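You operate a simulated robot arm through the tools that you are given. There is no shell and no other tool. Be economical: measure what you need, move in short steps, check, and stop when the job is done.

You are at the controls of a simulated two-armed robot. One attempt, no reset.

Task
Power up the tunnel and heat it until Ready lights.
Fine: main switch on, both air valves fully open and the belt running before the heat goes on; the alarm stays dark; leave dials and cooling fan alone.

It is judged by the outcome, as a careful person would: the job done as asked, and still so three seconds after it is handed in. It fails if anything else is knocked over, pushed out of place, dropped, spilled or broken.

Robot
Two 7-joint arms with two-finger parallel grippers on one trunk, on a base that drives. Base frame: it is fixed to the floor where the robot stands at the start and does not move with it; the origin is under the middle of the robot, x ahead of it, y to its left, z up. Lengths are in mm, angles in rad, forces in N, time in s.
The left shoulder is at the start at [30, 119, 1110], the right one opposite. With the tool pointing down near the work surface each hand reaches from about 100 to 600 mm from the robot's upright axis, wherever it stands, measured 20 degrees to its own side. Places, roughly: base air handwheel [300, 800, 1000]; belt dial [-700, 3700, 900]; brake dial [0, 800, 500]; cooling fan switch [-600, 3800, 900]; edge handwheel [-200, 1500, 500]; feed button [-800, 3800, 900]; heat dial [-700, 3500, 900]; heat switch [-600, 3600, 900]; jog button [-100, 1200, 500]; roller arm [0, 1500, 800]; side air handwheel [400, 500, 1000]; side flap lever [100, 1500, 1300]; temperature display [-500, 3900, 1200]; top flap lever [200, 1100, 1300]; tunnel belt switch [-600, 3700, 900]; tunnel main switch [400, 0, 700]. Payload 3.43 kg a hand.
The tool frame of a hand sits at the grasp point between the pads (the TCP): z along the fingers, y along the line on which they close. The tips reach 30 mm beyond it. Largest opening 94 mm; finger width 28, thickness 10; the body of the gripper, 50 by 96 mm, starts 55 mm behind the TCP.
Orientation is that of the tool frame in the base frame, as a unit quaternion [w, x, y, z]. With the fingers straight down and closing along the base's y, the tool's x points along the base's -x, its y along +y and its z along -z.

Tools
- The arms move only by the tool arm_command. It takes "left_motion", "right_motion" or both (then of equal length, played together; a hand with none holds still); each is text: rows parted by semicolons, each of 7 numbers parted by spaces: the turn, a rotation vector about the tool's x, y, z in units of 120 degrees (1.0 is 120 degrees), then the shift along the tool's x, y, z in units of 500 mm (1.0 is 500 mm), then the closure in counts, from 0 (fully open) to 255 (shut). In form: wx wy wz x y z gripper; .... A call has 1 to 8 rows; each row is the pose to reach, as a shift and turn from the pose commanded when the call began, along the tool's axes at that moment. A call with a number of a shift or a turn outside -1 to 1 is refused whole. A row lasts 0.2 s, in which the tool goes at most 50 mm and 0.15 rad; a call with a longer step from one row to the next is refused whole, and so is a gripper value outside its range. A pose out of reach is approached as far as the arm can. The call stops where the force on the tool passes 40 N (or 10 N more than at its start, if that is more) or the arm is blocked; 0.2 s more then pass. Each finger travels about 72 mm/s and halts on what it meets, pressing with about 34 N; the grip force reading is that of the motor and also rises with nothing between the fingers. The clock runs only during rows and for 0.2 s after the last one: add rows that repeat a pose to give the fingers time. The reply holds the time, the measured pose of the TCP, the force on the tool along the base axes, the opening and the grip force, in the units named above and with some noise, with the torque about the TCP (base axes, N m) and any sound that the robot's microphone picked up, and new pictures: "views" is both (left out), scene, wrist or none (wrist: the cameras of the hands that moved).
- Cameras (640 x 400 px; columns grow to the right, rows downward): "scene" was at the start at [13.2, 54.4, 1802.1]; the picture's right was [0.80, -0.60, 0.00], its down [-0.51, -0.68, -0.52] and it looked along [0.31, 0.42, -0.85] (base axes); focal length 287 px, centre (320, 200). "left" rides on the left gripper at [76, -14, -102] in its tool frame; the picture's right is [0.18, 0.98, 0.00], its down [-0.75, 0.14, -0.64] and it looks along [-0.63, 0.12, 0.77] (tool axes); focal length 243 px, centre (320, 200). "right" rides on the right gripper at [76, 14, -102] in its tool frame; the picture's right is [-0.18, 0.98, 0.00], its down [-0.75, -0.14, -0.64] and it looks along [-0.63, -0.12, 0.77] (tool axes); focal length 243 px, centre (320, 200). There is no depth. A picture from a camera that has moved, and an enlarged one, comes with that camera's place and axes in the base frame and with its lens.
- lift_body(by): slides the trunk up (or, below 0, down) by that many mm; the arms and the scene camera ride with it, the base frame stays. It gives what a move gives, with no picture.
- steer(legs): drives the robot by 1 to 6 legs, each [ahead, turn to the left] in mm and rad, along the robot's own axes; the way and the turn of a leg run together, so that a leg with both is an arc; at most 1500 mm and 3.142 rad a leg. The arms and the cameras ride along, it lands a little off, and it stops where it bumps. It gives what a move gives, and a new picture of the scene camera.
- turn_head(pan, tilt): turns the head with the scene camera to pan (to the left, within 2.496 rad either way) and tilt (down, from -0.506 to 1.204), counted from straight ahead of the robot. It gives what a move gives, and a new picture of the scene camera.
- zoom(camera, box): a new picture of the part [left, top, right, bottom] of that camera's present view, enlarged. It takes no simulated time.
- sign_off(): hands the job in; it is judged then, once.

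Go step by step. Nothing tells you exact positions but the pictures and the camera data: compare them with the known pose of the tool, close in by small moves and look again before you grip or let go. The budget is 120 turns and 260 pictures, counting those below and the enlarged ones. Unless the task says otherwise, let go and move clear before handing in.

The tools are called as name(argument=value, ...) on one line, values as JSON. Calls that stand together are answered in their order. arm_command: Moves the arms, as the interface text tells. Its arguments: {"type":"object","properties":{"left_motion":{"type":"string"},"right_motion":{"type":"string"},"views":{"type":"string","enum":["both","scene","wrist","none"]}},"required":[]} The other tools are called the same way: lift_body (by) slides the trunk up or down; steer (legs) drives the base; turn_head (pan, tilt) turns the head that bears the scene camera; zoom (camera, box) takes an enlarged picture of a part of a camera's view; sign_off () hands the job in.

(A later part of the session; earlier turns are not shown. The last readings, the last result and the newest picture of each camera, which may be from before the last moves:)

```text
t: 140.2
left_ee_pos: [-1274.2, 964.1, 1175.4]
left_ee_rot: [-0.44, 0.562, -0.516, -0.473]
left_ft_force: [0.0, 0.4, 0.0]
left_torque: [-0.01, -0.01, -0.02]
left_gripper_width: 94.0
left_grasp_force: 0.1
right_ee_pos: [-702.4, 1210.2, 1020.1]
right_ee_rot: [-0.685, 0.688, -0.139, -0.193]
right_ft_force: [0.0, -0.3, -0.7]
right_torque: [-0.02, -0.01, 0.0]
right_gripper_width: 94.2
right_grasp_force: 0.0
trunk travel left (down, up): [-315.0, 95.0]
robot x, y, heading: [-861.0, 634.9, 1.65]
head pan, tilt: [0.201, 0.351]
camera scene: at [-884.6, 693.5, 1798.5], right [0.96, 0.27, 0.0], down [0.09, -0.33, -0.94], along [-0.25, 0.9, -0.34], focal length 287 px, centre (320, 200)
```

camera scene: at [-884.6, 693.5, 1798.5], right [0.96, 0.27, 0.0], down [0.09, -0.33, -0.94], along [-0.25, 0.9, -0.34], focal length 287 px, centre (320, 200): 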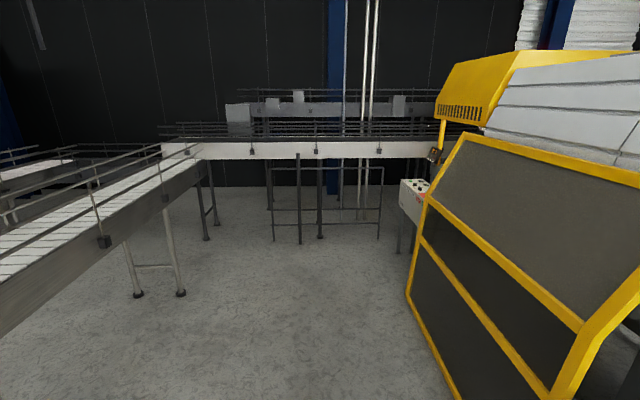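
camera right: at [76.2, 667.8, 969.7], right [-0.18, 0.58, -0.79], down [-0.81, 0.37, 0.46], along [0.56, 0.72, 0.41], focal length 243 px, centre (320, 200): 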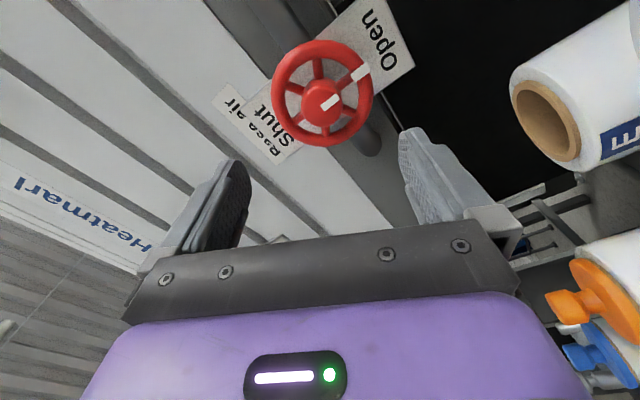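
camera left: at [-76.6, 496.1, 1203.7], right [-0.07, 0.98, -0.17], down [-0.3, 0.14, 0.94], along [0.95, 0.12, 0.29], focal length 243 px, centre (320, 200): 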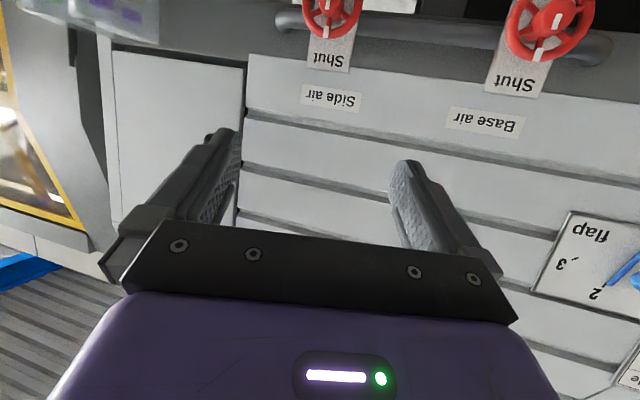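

The console with sloped top stands past the yellow guard, on the right. I drive parallel to the machine to get nearer, then look at it.

steer(legs=[[0, 0.24], [1500, 0], [250, 0]])

turn_head(pan=-0.6, tilt=0.5)

```text
t: 149.9
left_ee_pos: [-1884.1, 2515.0, 1175.4]
left_ee_rot: [-0.38, 0.62, -0.445, -0.523]
left_ft_force: [0.2, -1.3, 0.0]
left_torque: [-0.01, 0.01, 0.0]
left_gripper_width: 93.9
left_grasp_force: 0.1
right_ee_pos: [-1387.9, 2892.2, 1019.6]
right_ee_rot: [-0.658, 0.699, -0.054, -0.274]
right_ft_force: [-0.5, -1.1, -1.1]
right_torque: [-0.03, -0.01, 0.03]
right_gripper_width: 93.7
right_grasp_force: 0.0
trunk travel left (down, up): [-315.0, 95.0]
robot x, y, heading: [-1405.5, 2295.1, 1.889]
head pan, tilt: [0.201, 0.351]
camera scene: at [-1441.0, 2346.4, 1798.5], right [0.87, 0.5, 0.0], down [0.17, -0.3, -0.94], along [-0.47, 0.82, -0.34], focal length 287 px, centre (320, 200)
```

scene: 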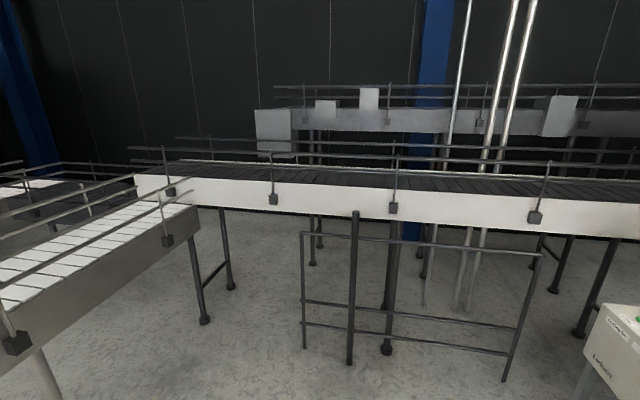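

```text
t: 151.0
left_ee_pos: [-1883.5, 2515.4, 1174.9]
left_ee_rot: [-0.38, 0.62, -0.444, -0.524]
left_ft_force: [-0.4, -0.2, -0.1]
left_torque: [0.03, 0.02, 0.02]
left_gripper_width: 94.1
left_grasp_force: 0.0
right_ee_pos: [-1388.5, 2891.6, 1020.2]
right_ee_rot: [-0.657, 0.7, -0.055, -0.275]
right_ft_force: [-0.1, 0.3, -0.2]
right_torque: [-0.01, -0.01, 0.02]
right_gripper_width: 94.2
right_grasp_force: 0.1
trunk travel left (down, up): [-315.0, 95.0]
robot x, y, heading: [-1407.6, 2292.1, 1.887]
head pan, tilt: [-0.6, 0.499]
camera scene: at [-1369.2, 2352.0, 1784.9], right [0.96, -0.28, 0.0], down [-0.13, -0.46, -0.88], along [0.24, 0.84, -0.48], focal length 287 px, centre (320, 200)
```

scene: 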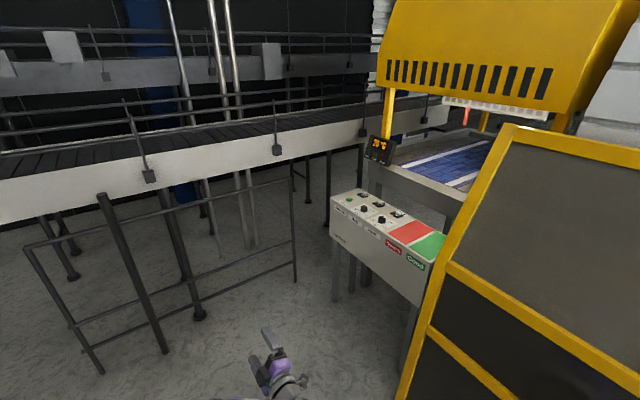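

zoom(camera="scene", box=[310, 170, 460, 280])

zoom(camera="scene", box=[355, 130, 405, 165])

```text
3.64 times, centred on (385, 225) of scene
camera zoom: at [-1369.2, 2352.0, 1784.9], right [0.96, -0.28, 0.0], down [-0.13, -0.46, -0.88], along [0.24, 0.84, -0.48], focal length 1044 px, centre (84, 109)
```

zoom: 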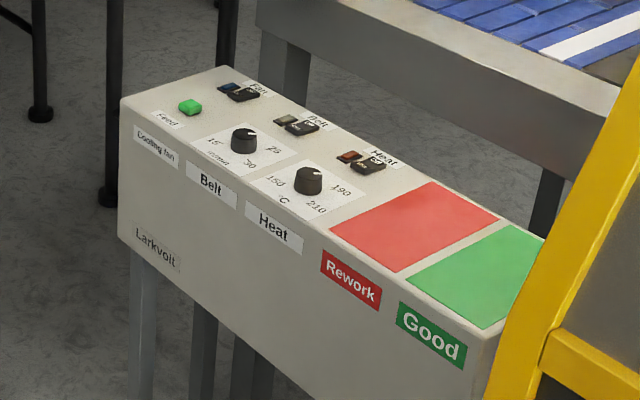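

```text
11.43 times, centred on (380, 148) of scene
camera zoom: at [-1369.2, 2352.0, 1784.9], right [0.96, -0.28, 0.0], down [-0.13, -0.46, -0.88], along [0.24, 0.84, -0.48], focal length 3280 px, centre (-366, 800)
```

zoom: 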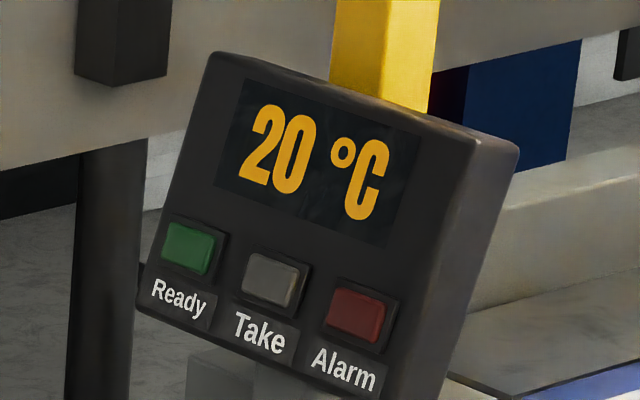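

The console faces me with Fan, Belt and Heat rocker switches along its back row; the display reads 20 °C with Ready dark. I raise the trunk to clear the low frame ahead, drive along and turn square to the console.

lift_body(by=90)

steer(legs=[[1150, 0], [0, -1.571], [250, 0]])

turn_head(pan=0.0, tilt=0.65)

```text
t: 152.2
left_ee_pos: [-1884.2, 2515.2, 1265.1]
left_ee_rot: [-0.38, 0.62, -0.444, -0.523]
left_ft_force: [-0.7, 1.1, -0.1]
left_torque: [0.06, 0.02, -0.04]
left_gripper_width: 94.1
left_grasp_force: 0.1
right_ee_pos: [-1386.6, 2891.1, 1109.1]
right_ee_rot: [-0.657, 0.7, -0.054, -0.275]
right_ft_force: [0.0, 0.4, -0.7]
right_torque: [0.02, 0.0, -0.02]
right_gripper_width: 94.0
right_grasp_force: 0.0
trunk travel left (down, up): [-405.0, 5.0]
robot x, y, heading: [-1410.0, 2291.8, 1.889]
head pan, tilt: [-0.6, 0.499]
```

```text
t: 157.7
left_ee_pos: [-2231.7, 3575.8, 1264.7]
left_ee_rot: [-0.38, 0.62, -0.444, -0.523]
left_ft_force: [0.8, -0.6, 1.0]
left_torque: [-0.01, 0.02, 0.0]
left_gripper_width: 94.0
left_grasp_force: 0.1
right_ee_pos: [-1735.0, 3949.7, 1108.7]
right_ee_rot: [-0.654, 0.702, -0.053, -0.275]
right_ft_force: [0.1, -0.5, -0.2]
right_torque: [-0.01, 0.05, -0.02]
right_gripper_width: 94.2
right_grasp_force: 0.0
trunk travel left (down, up): [-405.0, 5.0]
robot x, y, heading: [-1753.8, 3349.8, 1.891]
head pan, tilt: [-0.6, 0.499]
stopped in leg 1: the force on the tool passed its limit at 59 N (the readings are from after the stop); the commanded pose is now the measured one
camera scene: at [-1717.3, 3412.6, 1874.9], right [0.96, -0.28, 0.0], down [-0.13, -0.46, -0.88], along [0.25, 0.84, -0.48], focal length 287 px, centre (320, 200)
```

scene: 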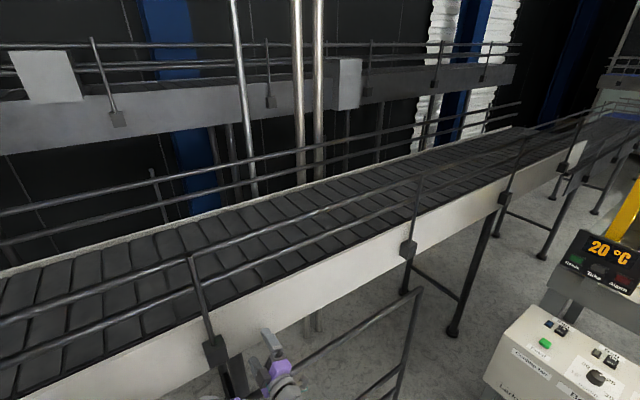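

```text
t: 158.7
left_ee_pos: [-2231.4, 3577.1, 1264.3]
left_ee_rot: [-0.381, 0.619, -0.445, -0.522]
left_ft_force: [0.3, 0.0, -0.8]
left_torque: [0.0, -0.03, 0.01]
left_gripper_width: 94.1
left_grasp_force: 0.1
right_ee_pos: [-1735.0, 3949.2, 1108.4]
right_ee_rot: [-0.656, 0.702, -0.054, -0.273]
right_ft_force: [-0.3, -0.4, -0.2]
right_torque: [-0.01, -0.01, 0.01]
right_gripper_width: 94.3
right_grasp_force: 0.1
trunk travel left (down, up): [-405.0, 5.0]
robot x, y, heading: [-1750.7, 3356.5, 1.889]
head pan, tilt: [0.0, 0.649]
camera scene: at [-1769.2, 3408.0, 1861.5], right [0.95, 0.31, 0.0], down [0.19, -0.57, -0.8], along [-0.25, 0.76, -0.6], focal length 287 px, centre (320, 200)
```

scene: 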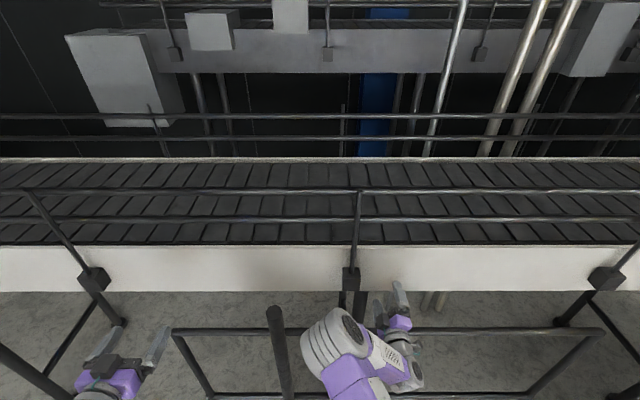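

The run stopped almost where I wanted with a brief contact force on a hand, now zero. I back off a little, then turn right towards the console.

steer(legs=[[-60, 0], [0, -0.8]])

```text
t: 161.8
left_ee_pos: [-1913.1, 3794.2, 1265.8]
left_ee_rot: [0.552, -0.401, 0.648, 0.337]
left_ft_force: [0.5, -0.6, 0.1]
left_torque: [-0.03, 0.01, 0.01]
left_gripper_width: 94.3
left_grasp_force: 0.1
right_ee_pos: [-1297.8, 3701.8, 1106.0]
right_ee_rot: [0.71, -0.628, 0.32, 0.001]
right_ft_force: [-0.4, 0.4, 0.7]
right_torque: [-0.03, 0.0, 0.0]
right_gripper_width: 94.2
right_grasp_force: 0.1
trunk travel left (down, up): [-405.0, 5.0]
robot x, y, heading: [-1732.8, 3299.6, 1.096]
head pan, tilt: [0.0, 0.649]
camera scene: at [-1707.0, 3348.6, 1861.5], right [0.89, -0.46, 0.0], down [-0.28, -0.54, -0.8], along [0.36, 0.71, -0.6], focal length 287 px, centre (320, 200)
```

scene: 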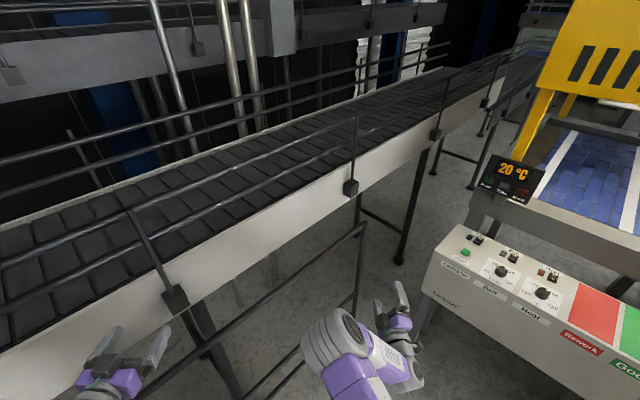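

Conveyor edge lies at a safe distance on the left; switches come out around [-554, 3727] (belt) and [-521, 3576] (heat). I move diagonally a little, square up to the console and approach.

steer(legs=[[170, 0], [0, -0.776], [380, 0]])

turn_head(pan=-0.2, tilt=0.8)

```text
t: 162.9
left_ee_pos: [-1886.5, 3867.2, 1264.3]
left_ee_rot: [0.544, -0.418, 0.64, 0.346]
left_ft_force: [-4.2, -14.2, 4.0]
left_torque: [0.28, 0.09, 0.76]
left_gripper_width: 92.9
left_grasp_force: 0.1
right_ee_pos: [-1257.6, 3782.3, 1107.3]
right_ee_rot: [0.711, -0.627, 0.32, 0.002]
right_ft_force: [0.7, -0.5, 0.3]
right_torque: [0.05, -0.01, 0.0]
right_gripper_width: 93.9
right_grasp_force: 0.1
trunk travel left (down, up): [-405.0, 5.0]
robot x, y, heading: [-1695.7, 3378.3, 1.098]
head pan, tilt: [0.0, 0.649]
stopped in leg 1: the force on the tool passed its limit at 114 N (the readings are from after the stop); the commanded pose is now the measured one
camera scene: at [-1664.8, 3425.9, 1861.5], right [0.89, -0.46, 0.0], down [-0.28, -0.54, -0.8], along [0.36, 0.71, -0.6], focal length 287 px, centre (320, 200)
```

scene: 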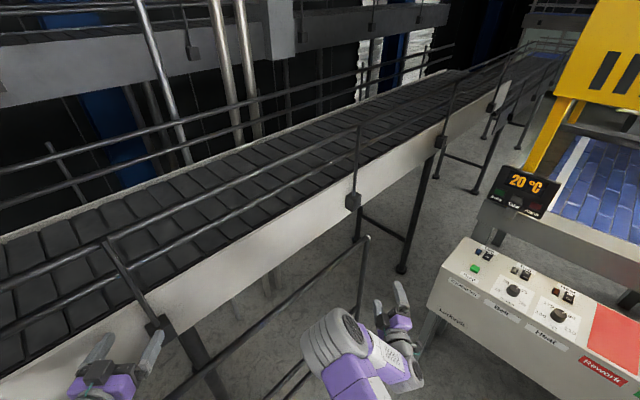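

```text
t: 163.6
left_ee_pos: [-1885.8, 3866.9, 1262.2]
left_ee_rot: [0.545, -0.416, 0.642, 0.343]
left_ft_force: [-3.3, -14.7, 2.8]
left_torque: [0.28, 0.05, 0.78]
left_gripper_width: 92.3
left_grasp_force: 0.1
right_ee_pos: [-1257.9, 3782.3, 1107.6]
right_ee_rot: [0.71, -0.628, 0.319, 0.001]
right_ft_force: [0.4, -0.1, -0.2]
right_torque: [-0.02, 0.0, 0.01]
right_gripper_width: 94.0
right_grasp_force: 0.1
trunk travel left (down, up): [-405.0, 5.0]
robot x, y, heading: [-1696.4, 3376.5, 1.1]
head pan, tilt: [-0.201, 0.799]
camera scene: at [-1656.5, 3411.0, 1849.1], right [0.78, -0.62, 0.0], down [-0.45, -0.56, -0.7], along [0.44, 0.55, -0.72], focal length 287 px, centre (320, 200)
```

scene: 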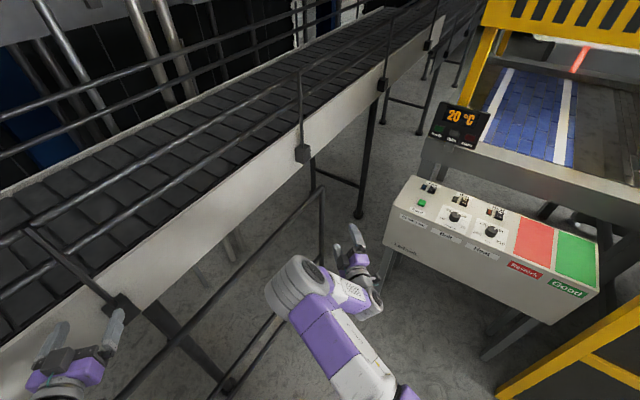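

The left hand touched the tall conveyor side (fixed, unharmed). I back off, turn square, and tuck the left arm in before approaching.

steer(legs=[[-130, 0], [0, -0.776]])

arm_command(left_motion="0 0.07 0 0 -0.045 0 0; 0 0.14 0 0 -0.09 0 0; 0 0.21 0 0 -0.135 0 0; 0 0.28 0 0 -0.18 0 0; 0 0.35 0 0 -0.225 0 0; 0 0.42 0 0 -0.27 0 0; 0 0.49 0 0 -0.315 0 0; 0 0.56 0 0 -0.36 0 0", views="scene")

```text
t: 165.4
left_ee_pos: [-1930.6, 3765.4, 1261.8]
left_ee_rot: [0.548, -0.406, 0.651, 0.334]
left_ft_force: [0.2, -0.7, -0.2]
left_torque: [0.04, 0.01, 0.0]
left_gripper_width: 93.9
left_grasp_force: 0.0
right_ee_pos: [-1301.6, 3652.9, 1107.6]
right_ee_rot: [0.71, -0.621, 0.332, -0.011]
right_ft_force: [-0.5, -0.4, -0.1]
right_torque: [0.01, 0.02, -0.01]
right_gripper_width: 94.2
right_grasp_force: 0.1
trunk travel left (down, up): [-405.0, 5.0]
robot x, y, heading: [-1753.6, 3264.6, 1.062]
head pan, tilt: [-0.201, 0.799]
stopped in leg 2: the robot was blocked; the commanded pose is now the measured one
camera scene: at [-1712.1, 3300.2, 1848.9], right [0.76, -0.65, 0.0], down [-0.47, -0.54, -0.7], along [0.45, 0.53, -0.72], focal length 287 px, centre (320, 200)
```

scene: 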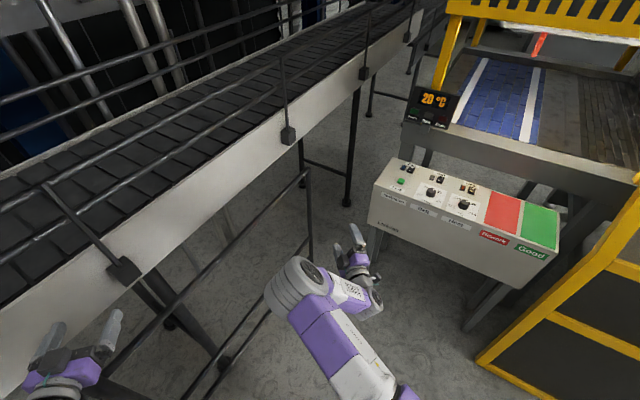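

```text
t: 167.2
left_ee_pos: [-1769.4, 3683.9, 1262.2]
left_ee_rot: [0.095, -0.523, 0.845, 0.054]
left_ft_force: [0.6, -1.1, 0.2]
left_torque: [0.0, -0.01, 0.0]
left_gripper_width: 94.1
left_grasp_force: 0.0
left hand out of reach, approached as far as the arm can: row 1, 2, 3, 5
right_ee_pos: [-1299.9, 3654.4, 1105.9]
right_ee_rot: [0.71, -0.622, 0.331, -0.011]
right_ft_force: [0.0, -0.5, 0.6]
right_torque: [0.05, -0.01, -0.04]
right_gripper_width: 94.3
right_grasp_force: 0.1
trunk travel left (down, up): [-405.0, 5.0]
robot x, y, heading: [-1755.3, 3269.0, 1.061]
head pan, tilt: [-0.201, 0.799]
camera scene: at [-1711.1, 3300.4, 1848.9], right [0.76, -0.65, 0.0], down [-0.47, -0.54, -0.7], along [0.45, 0.53, -0.72], focal length 287 px, centre (320, 200)
```

scene: 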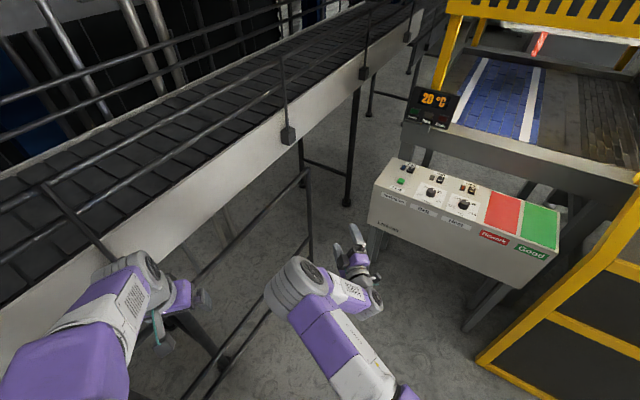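

Something blocks the turn. I look to the left/rear and right to see what.

turn_head(pan=1.6, tilt=0.9)

turn_head(pan=-1.6, tilt=0.9)

turn_head(pan=-0.1, tilt=1.2)

```text
t: 169.0
left_ee_pos: [-1769.8, 3684.5, 1263.2]
left_ee_rot: [0.096, -0.523, 0.845, 0.052]
left_ft_force: [0.9, 0.4, -0.3]
left_torque: [0.03, 0.01, -0.01]
left_gripper_width: 94.1
left_grasp_force: 0.1
right_ee_pos: [-1300.6, 3654.3, 1106.7]
right_ee_rot: [0.71, -0.621, 0.332, -0.012]
right_ft_force: [-0.4, 0.7, -0.1]
right_torque: [0.01, 0.01, 0.01]
right_gripper_width: 93.8
right_grasp_force: 0.1
trunk travel left (down, up): [-405.0, 5.0]
robot x, y, heading: [-1750.9, 3264.2, 1.062]
head pan, tilt: [1.6, 0.901]
camera scene: at [-1832.4, 3273.7, 1841.0], right [0.46, 0.89, 0.0], down [0.69, -0.36, -0.62], along [-0.55, 0.29, -0.78], focal length 287 px, centre (320, 200)
```

scene: 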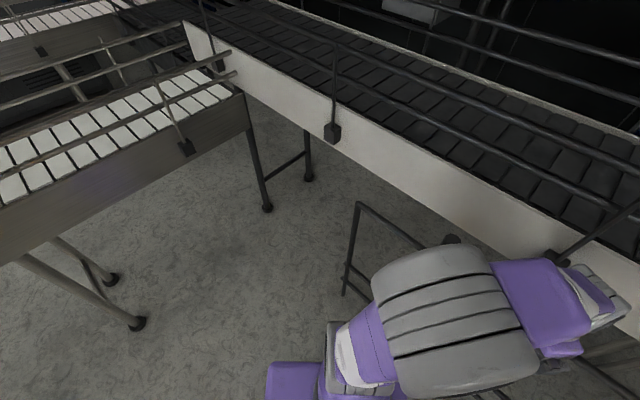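

```text
t: 171.7
left_ee_pos: [-1771.4, 3684.6, 1262.5]
left_ee_rot: [0.098, -0.523, 0.845, 0.054]
left_ft_force: [-0.9, 0.4, 0.7]
left_torque: [-0.01, 0.06, -0.02]
left_gripper_width: 93.9
left_grasp_force: 0.0
right_ee_pos: [-1301.3, 3653.5, 1107.5]
right_ee_rot: [0.71, -0.621, 0.332, -0.012]
right_ft_force: [-0.3, 0.1, -1.1]
right_torque: [0.01, -0.02, 0.03]
right_gripper_width: 94.1
right_grasp_force: 0.1
trunk travel left (down, up): [-405.0, 5.0]
robot x, y, heading: [-1750.4, 3265.9, 1.062]
head pan, tilt: [-1.6, 0.901]
camera scene: at [-1700.7, 3199.8, 1841.0], right [-0.51, -0.86, 0.0], down [-0.67, 0.4, -0.62], along [0.53, -0.32, -0.78], focal length 287 px, centre (320, 200)
```

scene: 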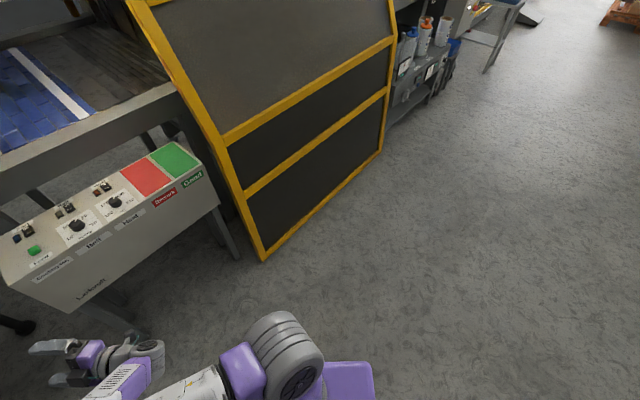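

```text
t: 173.3
left_ee_pos: [-1769.7, 3684.4, 1261.1]
left_ee_rot: [0.097, -0.524, 0.845, 0.054]
left_ft_force: [-0.1, 0.0, -0.5]
left_torque: [0.01, 0.0, 0.01]
left_gripper_width: 94.1
left_grasp_force: 0.0
right_ee_pos: [-1301.7, 3653.4, 1107.0]
right_ee_rot: [0.71, -0.621, 0.331, -0.012]
right_ft_force: [-0.6, -0.1, 0.2]
right_torque: [-0.01, -0.02, 0.03]
right_gripper_width: 94.1
right_grasp_force: 0.0
trunk travel left (down, up): [-405.0, 5.0]
robot x, y, heading: [-1751.8, 3266.6, 1.062]
head pan, tilt: [-0.099, 1.201]
camera scene: at [-1733.4, 3284.4, 1821.2], right [0.82, -0.57, 0.0], down [-0.53, -0.76, -0.36], along [0.21, 0.3, -0.93], focal length 287 px, centre (320, 200)
```

scene: 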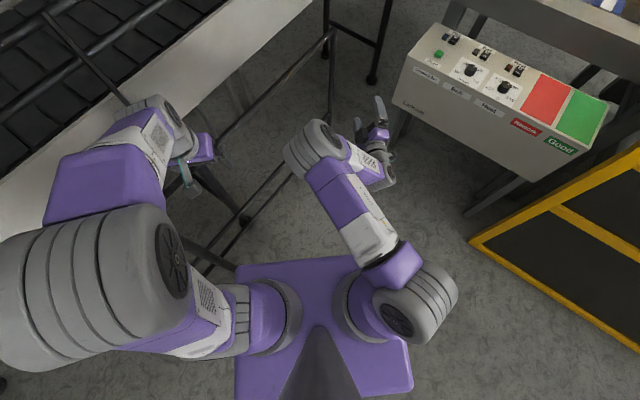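

The tucked left hand was beside a tall post of the frame. I reverse 220 mm clear of it, then turn square.

steer(legs=[[-220, 0], [0, -0.742]])

turn_head(pan=0.0, tilt=0.8)

```text
t: 177.0
left_ee_pos: [-1589.1, 3390.8, 1262.4]
left_ee_rot: [0.11, -0.178, 0.978, 0.015]
left_ft_force: [0.0, 0.0, 1.1]
left_torque: [0.01, 0.02, 0.02]
left_gripper_width: 93.7
left_grasp_force: 0.1
right_ee_pos: [-1266.0, 3048.1, 1106.9]
right_ee_rot: [0.656, -0.458, 0.536, -0.271]
right_ft_force: [0.4, -0.1, 0.3]
right_torque: [-0.02, 0.0, 0.0]
right_gripper_width: 93.7
right_grasp_force: 0.1
trunk travel left (down, up): [-405.0, 5.0]
robot x, y, heading: [-1862.0, 3074.6, 0.312]
head pan, tilt: [-0.099, 1.201]
camera scene: at [-1832.7, 3074.0, 1821.2], right [0.21, -0.98, 0.0], down [-0.91, -0.2, -0.36], along [0.35, 0.08, -0.93], focal length 287 px, centre (320, 200)
```

scene: 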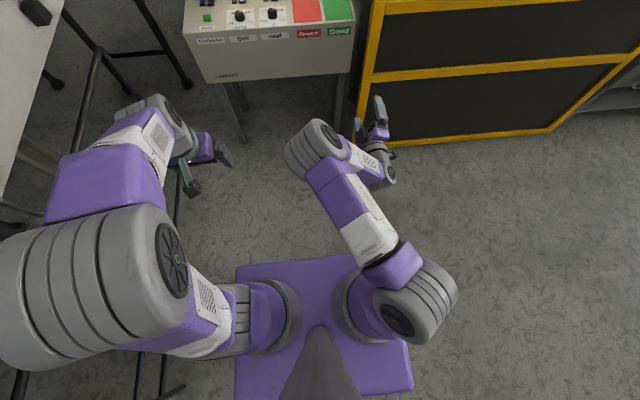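

```text
t: 177.9
left_ee_pos: [-1587.6, 3390.1, 1262.4]
left_ee_rot: [0.111, -0.178, 0.978, 0.014]
left_ft_force: [-0.4, 0.0, -0.1]
left_torque: [-0.02, -0.01, 0.0]
left_gripper_width: 93.8
left_grasp_force: 0.1
right_ee_pos: [-1263.9, 3048.3, 1107.1]
right_ee_rot: [0.656, -0.457, 0.536, -0.27]
right_ft_force: [0.3, -0.4, 0.2]
right_torque: [0.05, -0.02, 0.04]
right_gripper_width: 94.1
right_grasp_force: 0.0
trunk travel left (down, up): [-405.0, 5.0]
robot x, y, heading: [-1860.0, 3070.3, 0.312]
head pan, tilt: [0.0, 0.799]
camera scene: at [-1810.8, 3087.2, 1848.9], right [0.31, -0.95, 0.0], down [-0.68, -0.22, -0.7], along [0.66, 0.21, -0.72], focal length 287 px, centre (320, 200)
```

scene: 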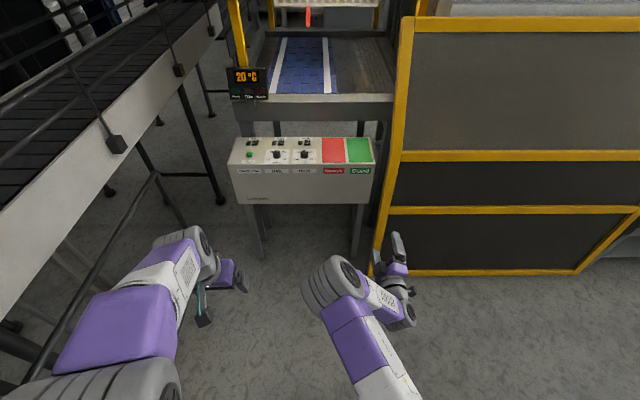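

Now square to the console; heat switch ≈ [-528, 3574], belt switch ≈ [-570, 3722], both in reach for the left hand from this line. I tuck the right hand in so it clears the yellow guard's edge.

arm_command(right_motion="-0.057 0.04 0 -0.031 -0.007 -0.046 0; -0.115 0.08 0 -0.062 -0.014 -0.092 0; -0.172 0.12 0 -0.093 -0.02 -0.139 0; -0.23 0.16 0 -0.124 -0.027 -0.185 0; -0.287 0.2 0 -0.155 -0.034 -0.231 0; -0.344 0.24 0 -0.186 -0.04 -0.278 0; -0.4 0.28 0 -0.217 -0.047 -0.324 0; -0.459 0.321 0 -0.248 -0.054 -0.37 0", views="scene")

```text
t: 179.7
left_ee_pos: [-1589.1, 3391.7, 1262.6]
left_ee_rot: [0.109, -0.179, 0.978, 0.014]
left_ft_force: [-0.2, 1.2, 0.4]
left_torque: [0.02, 0.03, -0.02]
left_gripper_width: 93.8
left_grasp_force: 0.0
right_ee_pos: [-1472.9, 3085.3, 1186.6]
right_ee_rot: [0.169, -0.593, 0.777, -0.127]
right_ft_force: [-0.1, 0.6, 0.2]
right_torque: [0.01, -0.02, 0.0]
right_gripper_width: 94.2
right_grasp_force: 0.1
right hand out of reach, approached as far as the arm can: row 1, 2, 3
trunk travel left (down, up): [-405.0, 5.0]
robot x, y, heading: [-1857.5, 3071.5, 0.315]
head pan, tilt: [0.0, 0.799]
camera scene: at [-1810.8, 3088.4, 1848.9], right [0.31, -0.95, 0.0], down [-0.68, -0.22, -0.7], along [0.66, 0.21, -0.72], focal length 287 px, centre (320, 200)
```

scene: 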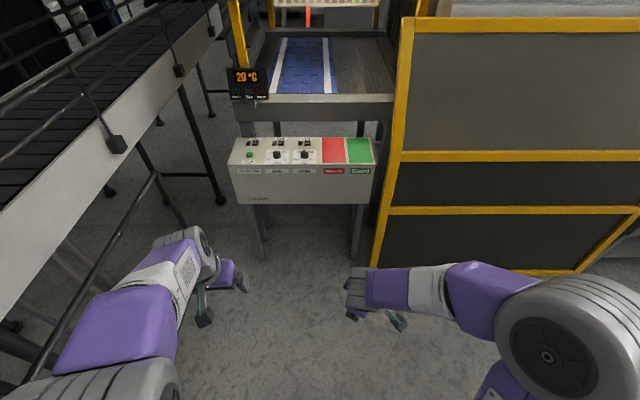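

Tucking swung the right elbow outward, which would meet the guard. The forward pose was slimmer, so I go back to that, slightly more central.

arm_command(right_motion="0.057 -0.04 0 -0.012 -0.037 0.033 0; 0.115 -0.08 0 -0.024 -0.075 0.066 0; 0.172 -0.12 0 -0.036 -0.112 0.1 0; 0.23 -0.16 0 -0.048 -0.149 0.133 0; 0.287 -0.2 0 -0.06 -0.186 0.166 0; 0.344 -0.24 0 -0.073 -0.223 0.2 0; 0.4 -0.28 0 -0.085 -0.26 0.232 0; 0.459 -0.321 0 -0.097 -0.298 0.265 0", views="scene")

```text
t: 181.5
left_ee_pos: [-1588.8, 3388.7, 1262.9]
left_ee_rot: [0.11, -0.178, 0.978, 0.016]
left_ft_force: [0.0, 0.3, -0.1]
left_torque: [0.03, 0.04, 0.0]
left_gripper_width: 94.0
left_grasp_force: 0.1
right_ee_pos: [-1318.9, 3127.2, 1206.8]
right_ee_rot: [0.57, -0.502, 0.603, -0.245]
right_ft_force: [-0.1, -0.8, 0.2]
right_torque: [-0.01, 0.03, 0.03]
right_gripper_width: 93.8
right_grasp_force: 0.1
right hand out of reach, approached as far as the arm can: row 6, 7, 8
trunk travel left (down, up): [-405.0, 5.0]
robot x, y, heading: [-1858.9, 3071.7, 0.314]
head pan, tilt: [0.0, 0.799]
camera scene: at [-1809.7, 3084.1, 1848.9], right [0.31, -0.95, 0.0], down [-0.68, -0.22, -0.7], along [0.66, 0.21, -0.72], focal length 287 px, centre (320, 200)
```

scene: 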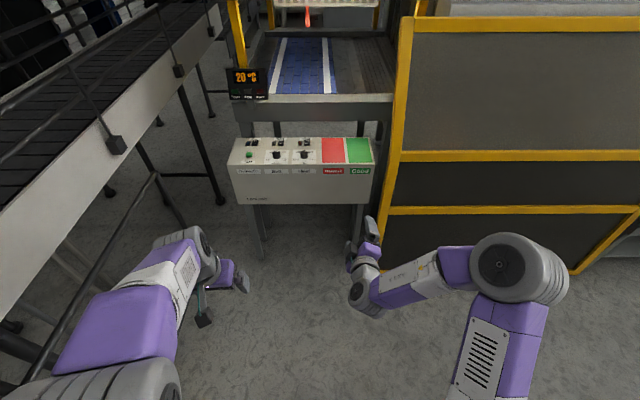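

The elbow stayed outward. I command the lower, fully forward pose that previously brought it in.

arm_command(right_motion="0.013 -0.009 0.003 0.045 0.036 0.033 0; 0.026 -0.018 0.007 0.091 0.073 0.067 0; 0.039 -0.027 0.01 0.136 0.109 0.1 0; 0.053 -0.037 0.014 0.182 0.145 0.134 0; 0.066 -0.046 0.017 0.227 0.181 0.167 0; 0.079 -0.055 0.021 0.273 0.218 0.2 0; 0.092 -0.064 0.024 0.318 0.254 0.234 0; 0.092 -0.064 0.024 0.318 0.254 0.234 0", views="scene")

```text
t: 183.3
left_ee_pos: [-1590.1, 3393.6, 1261.8]
left_ee_rot: [0.109, -0.179, 0.978, 0.013]
left_ft_force: [0.0, 0.9, 0.7]
left_torque: [0.03, -0.01, -0.01]
left_gripper_width: 94.4
left_grasp_force: 0.0
right_ee_pos: [-1231.0, 3074.0, 999.1]
right_ee_rot: [0.66, -0.447, 0.549, -0.253]
right_ft_force: [0.2, -0.4, -0.4]
right_torque: [-0.02, -0.01, -0.01]
right_gripper_width: 93.5
right_grasp_force: 0.0
right hand out of reach, approached as far as the arm can: row 1, 2, 3, 4
trunk travel left (down, up): [-405.0, 5.0]
robot x, y, heading: [-1857.7, 3069.7, 0.314]
head pan, tilt: [0.0, 0.799]
camera scene: at [-1813.0, 3089.9, 1849.0], right [0.31, -0.95, 0.0], down [-0.68, -0.22, -0.7], along [0.66, 0.21, -0.72], focal length 287 px, centre (320, 200)
```

scene: 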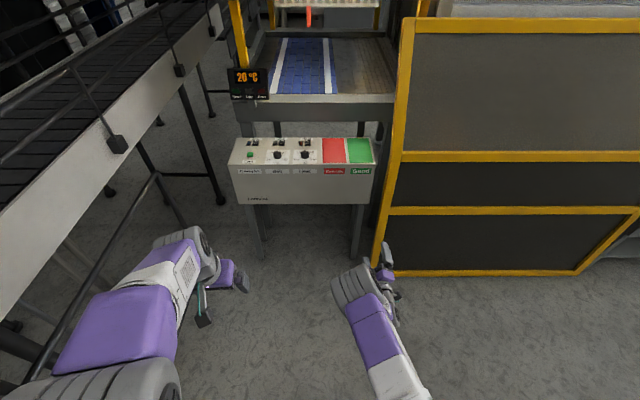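

The right arm is slim again. I do the mirrored forward pose with the left arm so that its elbow also comes in.

arm_command(left_motion="-0.027 -0.0493 0.0366 -0.044 -0.011 0.057 0; -0.054 -0.0985 0.073 -0.089 -0.022 0.113 0; -0.081 -0.148 0.11 -0.133 -0.032 0.17 0; -0.108 -0.197 0.146 -0.178 -0.043 0.227 0; -0.135 -0.246 0.183 -0.222 -0.054 0.284 0; -0.162 -0.296 0.22 -0.267 -0.065 0.34 0; -0.189 -0.345 0.256 -0.311 -0.075 0.397 0; -0.216 -0.394 0.293 -0.356 -0.086 0.454 0", views="none")

arm_command(left_motion="-0.027 -0.0493 0.0366 0 0 0 0; -0.054 -0.0985 0.073 0 0 0 0; -0.081 -0.148 0.11 0 0 0 0; -0.108 -0.197 0.146 0 0 0 0; -0.108 -0.197 0.146 0 0 0 0", views="scene")

```text
t: 185.1
left_ee_pos: [-1368.7, 3414.7, 1093.7]
left_ee_rot: [0.433, 0.116, 0.833, 0.325]
left_ft_force: [0.1, 0.2, -0.1]
left_torque: [0.02, 0.02, -0.01]
left_gripper_width: 93.9
left_grasp_force: 0.1
left hand out of reach, approached as far as the arm can: row 8
right_ee_pos: [-1230.1, 3072.5, 998.2]
right_ee_rot: [0.659, -0.447, 0.55, -0.253]
right_ft_force: [0.5, -0.7, 0.7]
right_torque: [-0.01, 0.02, -0.02]
right_gripper_width: 94.0
right_grasp_force: 0.2
trunk travel left (down, up): [-405.0, 5.0]
robot x, y, heading: [-1859.9, 3071.6, 0.314]
head pan, tilt: [0.0, 0.799]
```

```text
t: 186.3
left_ee_pos: [-1378.7, 3370.8, 1154.3]
left_ee_rot: [0.549, 0.254, 0.658, 0.448]
left_ft_force: [0.0, 0.2, 0.4]
left_torque: [-0.01, 0.01, 0.04]
left_gripper_width: 94.1
left_grasp_force: 0.0
left hand out of reach, approached as far as the arm can: row 1, 2, 3, 4, 5
right_ee_pos: [-1228.9, 3068.7, 997.7]
right_ee_rot: [0.657, -0.446, 0.552, -0.254]
right_ft_force: [-0.7, 1.3, -0.1]
right_torque: [-0.01, -0.01, 0.02]
right_gripper_width: 93.8
right_grasp_force: 0.0
trunk travel left (down, up): [-405.0, 5.0]
robot x, y, heading: [-1862.6, 3070.3, 0.316]
head pan, tilt: [0.0, 0.799]
camera scene: at [-1810.6, 3087.3, 1848.9], right [0.31, -0.95, 0.0], down [-0.68, -0.22, -0.7], along [0.66, 0.21, -0.72], focal length 287 px, centre (320, 200)
```

scene: 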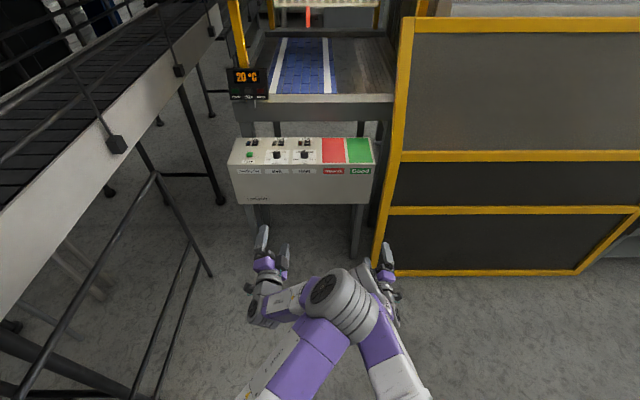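

Both arms are slim now. I drive in with a gentle S-curve, shifting slightly left.

steer(legs=[[260, 0.26], [260, -0.265]])

```text
t: 189.6
left_ee_pos: [-912.8, 3590.2, 1152.3]
left_ee_rot: [0.549, 0.254, 0.659, 0.446]
left_ft_force: [0.1, -0.1, -0.5]
left_torque: [0.02, 0.01, 0.01]
left_gripper_width: 93.7
left_grasp_force: 0.1
right_ee_pos: [-762.3, 3288.4, 997.4]
right_ee_rot: [0.657, -0.446, 0.552, -0.255]
right_ft_force: [-0.3, 0.2, -0.2]
right_torque: [-0.01, -0.04, 0.01]
right_gripper_width: 94.1
right_grasp_force: 0.0
trunk travel left (down, up): [-405.0, 5.0]
robot x, y, heading: [-1393.7, 3294.0, 0.314]
head pan, tilt: [0.0, 0.799]
camera scene: at [-1343.9, 3308.6, 1848.9], right [0.31, -0.95, 0.0], down [-0.68, -0.22, -0.7], along [0.66, 0.21, -0.72], focal length 287 px, centre (320, 200)
```

scene: 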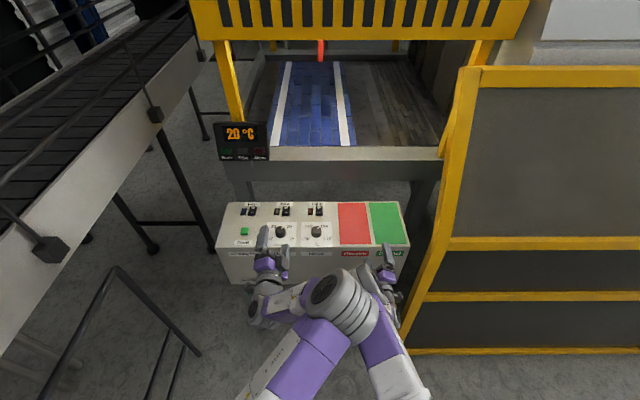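

zoom(camera="scene", box=[225, 195, 345, 250])

zoom(camera="left", box=[0, 0, 640, 400])

zoom(camera="right", box=[0, 0, 640, 400])

```text
5.33 times, centred on (285, 222) of scene
camera zoom: at [-1343.9, 3308.6, 1848.9], right [0.31, -0.95, 0.0], down [-0.68, -0.22, -0.7], along [0.66, 0.21, -0.72], focal length 1530 px, centre (507, 80)
```

zoom: 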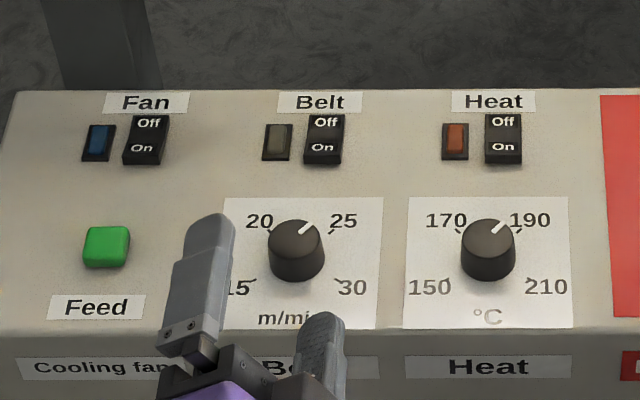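

```text
1.00 times, centred on (320, 200) of left (not enlarged: the box is as wide or as high as the picture)
camera zoom: at [-1028.7, 3614.1, 1100.6], right [-0.2, 0.62, 0.76], down [-0.43, -0.75, 0.5], along [0.88, -0.23, 0.42], focal length 243 px, centre (320, 200)
```

zoom: 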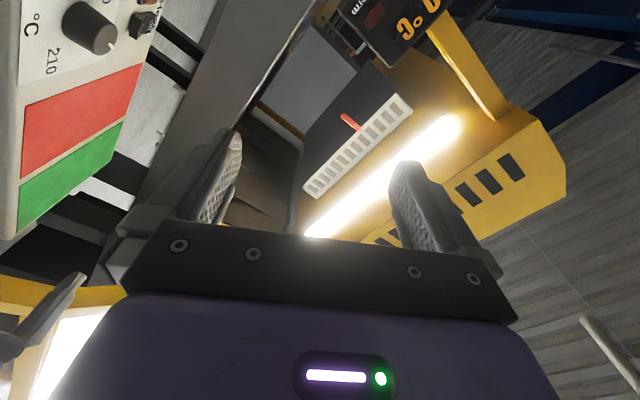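

```text
1.00 times, centred on (320, 200) of right (not enlarged: the box is as wide or as high as the picture)
camera zoom: at [-842.2, 3201.6, 945.5], right [-0.2, 0.62, -0.76], down [-0.79, 0.36, 0.5], along [0.58, 0.7, 0.41], focal length 243 px, centre (320, 200)
```

zoom: 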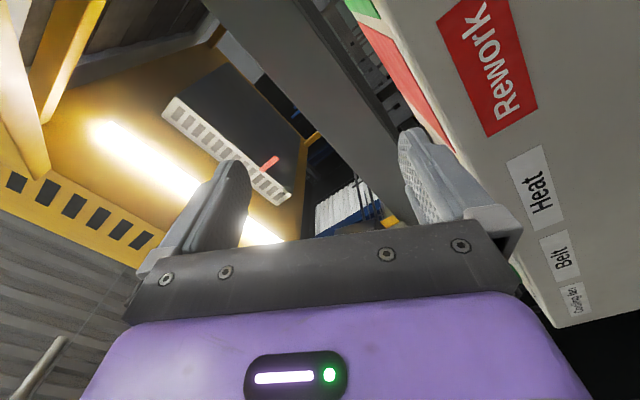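

I can read the rockers: near half "On", far half "Off", lamps to their left; dials sit in front of them. I bring the left hand to a steep downward pose and raise the right hand so it clears the console.

arm_command(left_motion="0.0255 0.044 -0.036 0.001 0.006 -0.017 0; 0.051 0.088 -0.0725 0.003 0.012 -0.034 0; 0.0765 0.132 -0.109 0.004 0.018 -0.052 0; 0.102 0.176 -0.145 0.006 0.024 -0.069 0; 0.1275 0.22 -0.181 0.007 0.03 -0.086 0; 0.153 0.2635 -0.2175 0.008 0.036 -0.104 0; 0.1785 0.307 -0.254 0.01 0.042 -0.121 0; 0.204 0.351 -0.29 0.011 0.048 -0.138 0", right_motion="0 0 0 -0.028 -0.048 -0.02 0; 0 0 0 -0.056 -0.097 -0.04 0; 0 0 0 -0.084 -0.145 -0.06 0; 0 0 0 -0.112 -0.194 -0.08 0; 0 0 0 -0.112 -0.194 -0.08 0; 0 0 0 -0.112 -0.194 -0.08 0; 0 0 0 -0.112 -0.194 -0.08 0; 0 0 0 -0.112 -0.194 -0.08 0", views="none")

arm_command(left_motion="0.0255 0.044 -0.036 0 0 0 0; 0.051 0.088 -0.0725 0 0 0 0; 0.0765 0.132 -0.109 0 0 0 0; 0.102 0.176 -0.145 0 0 0 0; 0.102 0.176 -0.145 0 0 0 0", views="both")

```text
t: 191.4
left_ee_pos: [-984.1, 3583.7, 1170.8]
left_ee_rot: [0.323, -0.016, 0.929, 0.181]
left_ft_force: [0.2, -0.4, 0.3]
left_torque: [-0.01, 0.0, 0.01]
left_gripper_width: 93.9
left_grasp_force: 0.1
right_ee_pos: [-801.1, 3281.4, 1106.1]
right_ee_rot: [0.657, -0.445, 0.553, -0.254]
right_ft_force: [-0.7, -0.2, -0.6]
right_torque: [0.03, -0.01, -0.01]
right_gripper_width: 93.9
right_grasp_force: 0.1
trunk travel left (down, up): [-405.0, 5.0]
robot x, y, heading: [-1395.0, 3292.7, 0.313]
head pan, tilt: [0.0, 0.799]
```

```text
t: 192.6
left_ee_pos: [-984.1, 3584.4, 1171.3]
left_ee_rot: [0.171, -0.155, 0.973, 0.026]
left_ft_force: [0.4, 0.3, 0.1]
left_torque: [0.0, 0.01, -0.02]
left_gripper_width: 94.0
left_grasp_force: 0.1
right_ee_pos: [-800.8, 3279.8, 1107.7]
right_ee_rot: [0.657, -0.445, 0.552, -0.255]
right_ft_force: [0.2, -0.4, -0.1]
right_torque: [-0.03, 0.01, -0.01]
right_gripper_width: 93.6
right_grasp_force: 0.0
trunk travel left (down, up): [-405.0, 5.0]
robot x, y, heading: [-1393.1, 3295.5, 0.31]
head pan, tilt: [0.0, 0.799]
camera scene: at [-1344.9, 3308.4, 1848.9], right [0.31, -0.95, 0.0], down [-0.68, -0.22, -0.7], along [0.66, 0.21, -0.72], focal length 287 px, centre (320, 200)
camera left: at [-1081.6, 3537.5, 1240.4], right [-0.47, 0.88, -0.07], down [0.42, 0.29, 0.86], along [0.78, 0.38, -0.51], focal length 243 px, centre (320, 200)
```

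scene: 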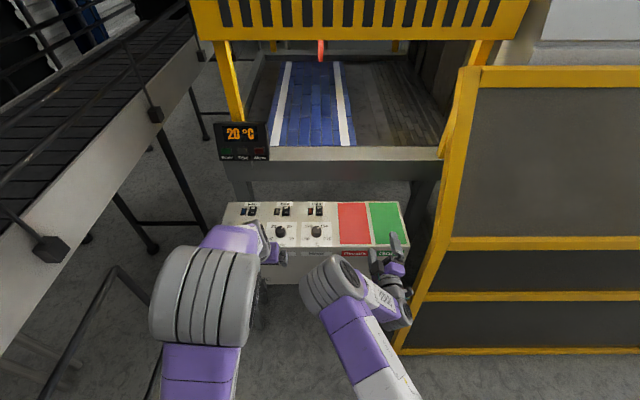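
left: 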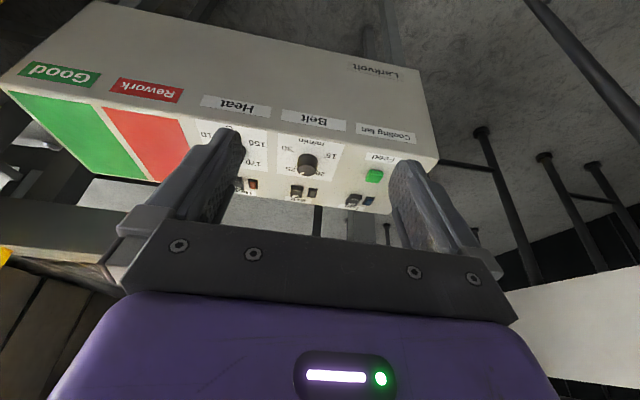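

Belt rocker triangulates to about [-621, 3694, 934]. I drive forward 255 mm to bring it within reach of the left hand.

steer(legs=[[255, 0]])

arm_command(left_motion="0 0 0 0 0 0 120; 0 0 0 0 0 0 255; 0 0 0 0 0 0 255; 0 0 0 0 0 0 255; 0 0 0 0 0 0 255; 0 0 0 0 0 0 255", views="wrist")

```text
t: 194.4
left_ee_pos: [-746.3, 3658.7, 1170.6]
left_ee_rot: [0.171, -0.152, 0.973, 0.025]
left_ft_force: [0.0, 0.1, 0.5]
left_torque: [0.03, 0.03, -0.03]
left_gripper_width: 94.3
left_grasp_force: 0.2
right_ee_pos: [-563.9, 3353.4, 1106.7]
right_ee_rot: [0.656, -0.444, 0.553, -0.257]
right_ft_force: [0.5, -0.9, 0.5]
right_torque: [0.01, 0.0, 0.01]
right_gripper_width: 94.0
right_grasp_force: 0.1
trunk travel left (down, up): [-405.0, 5.0]
robot x, y, heading: [-1160.8, 3366.3, 0.305]
head pan, tilt: [0.0, 0.799]
camera scene: at [-1107.8, 3384.2, 1848.9], right [0.3, -0.95, 0.0], down [-0.68, -0.22, -0.7], along [0.66, 0.21, -0.72], focal length 287 px, centre (320, 200)
```

scene: 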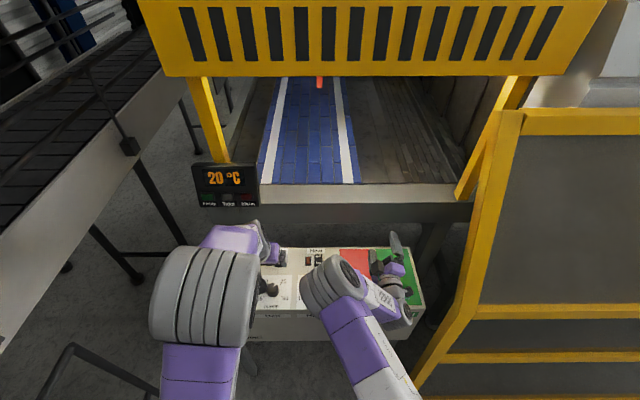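

```text
t: 195.8
left_ee_pos: [-747.6, 3659.2, 1171.0]
left_ee_rot: [0.171, -0.152, 0.973, 0.026]
left_ft_force: [1.5, 0.1, 0.3]
left_torque: [0.0, 0.04, -0.03]
left_gripper_width: 0.0
left_grasp_force: 32.5
right_ee_pos: [-562.9, 3352.3, 1107.2]
right_ee_rot: [0.657, -0.443, 0.553, -0.256]
right_ft_force: [0.5, 1.1, 0.5]
right_torque: [0.01, 0.0, 0.01]
right_gripper_width: 94.2
right_grasp_force: 0.1
trunk travel left (down, up): [-405.0, 5.0]
robot x, y, heading: [-1161.4, 3363.8, 0.309]
head pan, tilt: [0.0, 0.799]
camera left: at [-844.1, 3612.1, 1240.2], right [-0.47, 0.88, -0.06], down [0.42, 0.29, 0.86], along [0.78, 0.37, -0.51], focal length 243 px, centre (320, 200)
```

left: 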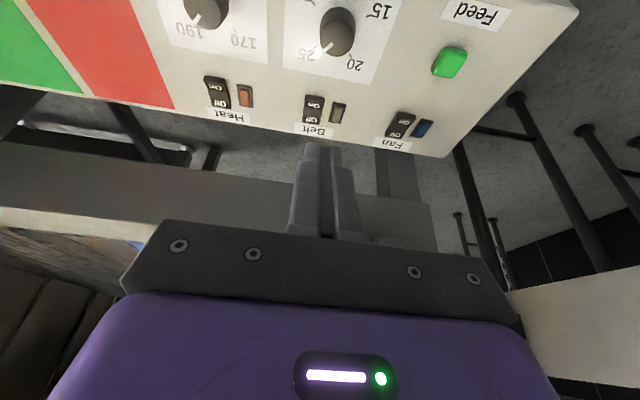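

The belt rocker's On half is at about [-624, 3697, 936] by two views. I move the closed fingertips to 30 mm above it and look.

arm_command(left_motion="0 0 0 -0.071 -0.002 0.026 255; 0 0 0 -0.142 -0.004 0.052 255; 0 0 0 -0.2126 -0.006 0.0774 255; 0 0 0 -0.188 -0.006 0.144 255; 0 0 0 -0.164 -0.006 0.21 255; 0 0 0 -0.14 -0.006 0.277 255; 0 0 0 -0.116 -0.006 0.343 255; 0 0 0 -0.092 -0.0054 0.41 255", views="both")

```text
t: 197.3
left_ee_pos: [-648.0, 3676.6, 1143.8]
left_ee_rot: [0.227, -0.186, 0.956, -0.01]
left_ft_force: [-0.9, 0.7, 0.2]
left_torque: [0.01, 0.0, -0.02]
left_gripper_width: 0.1
left_grasp_force: 33.0
left hand out of reach, approached as far as the arm can: row 3, 4, 5, 6, 7
right_ee_pos: [-566.8, 3344.3, 1095.5]
right_ee_rot: [0.646, -0.451, 0.559, -0.26]
right_ft_force: [-0.6, 0.7, -0.1]
right_torque: [0.01, 0.0, 0.03]
right_gripper_width: 94.0
right_grasp_force: 0.0
trunk travel left (down, up): [-405.0, 5.0]
robot x, y, heading: [-1161.3, 3368.7, 0.314]
head pan, tilt: [0.0, 0.799]
stopped in row 7 (left hand): the arm was blocked; the commanded pose is now the measured one
camera scene: at [-1108.6, 3384.4, 1849.0], right [0.3, -0.95, 0.0], down [-0.68, -0.22, -0.7], along [0.66, 0.21, -0.72], focal length 287 px, centre (320, 200)
camera left: at [-749.7, 3629.3, 1203.6], right [-0.5, 0.85, -0.18], down [0.29, 0.36, 0.88], along [0.82, 0.39, -0.43], focal length 243 px, centre (320, 200)
```

scene: 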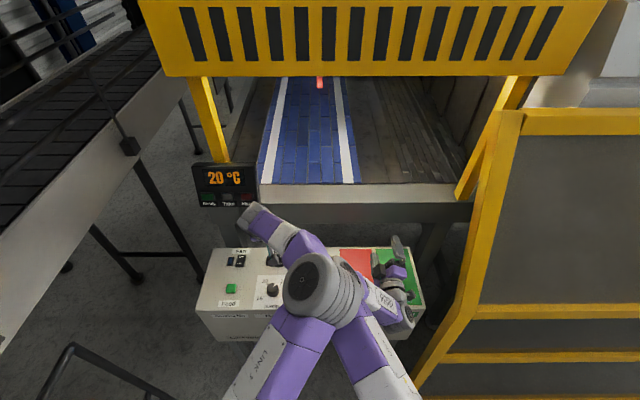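
left: 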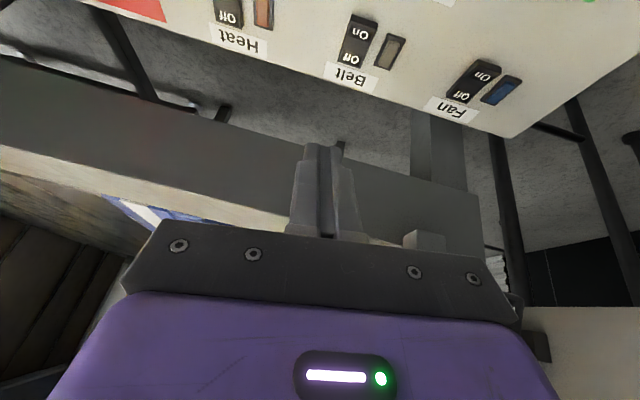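

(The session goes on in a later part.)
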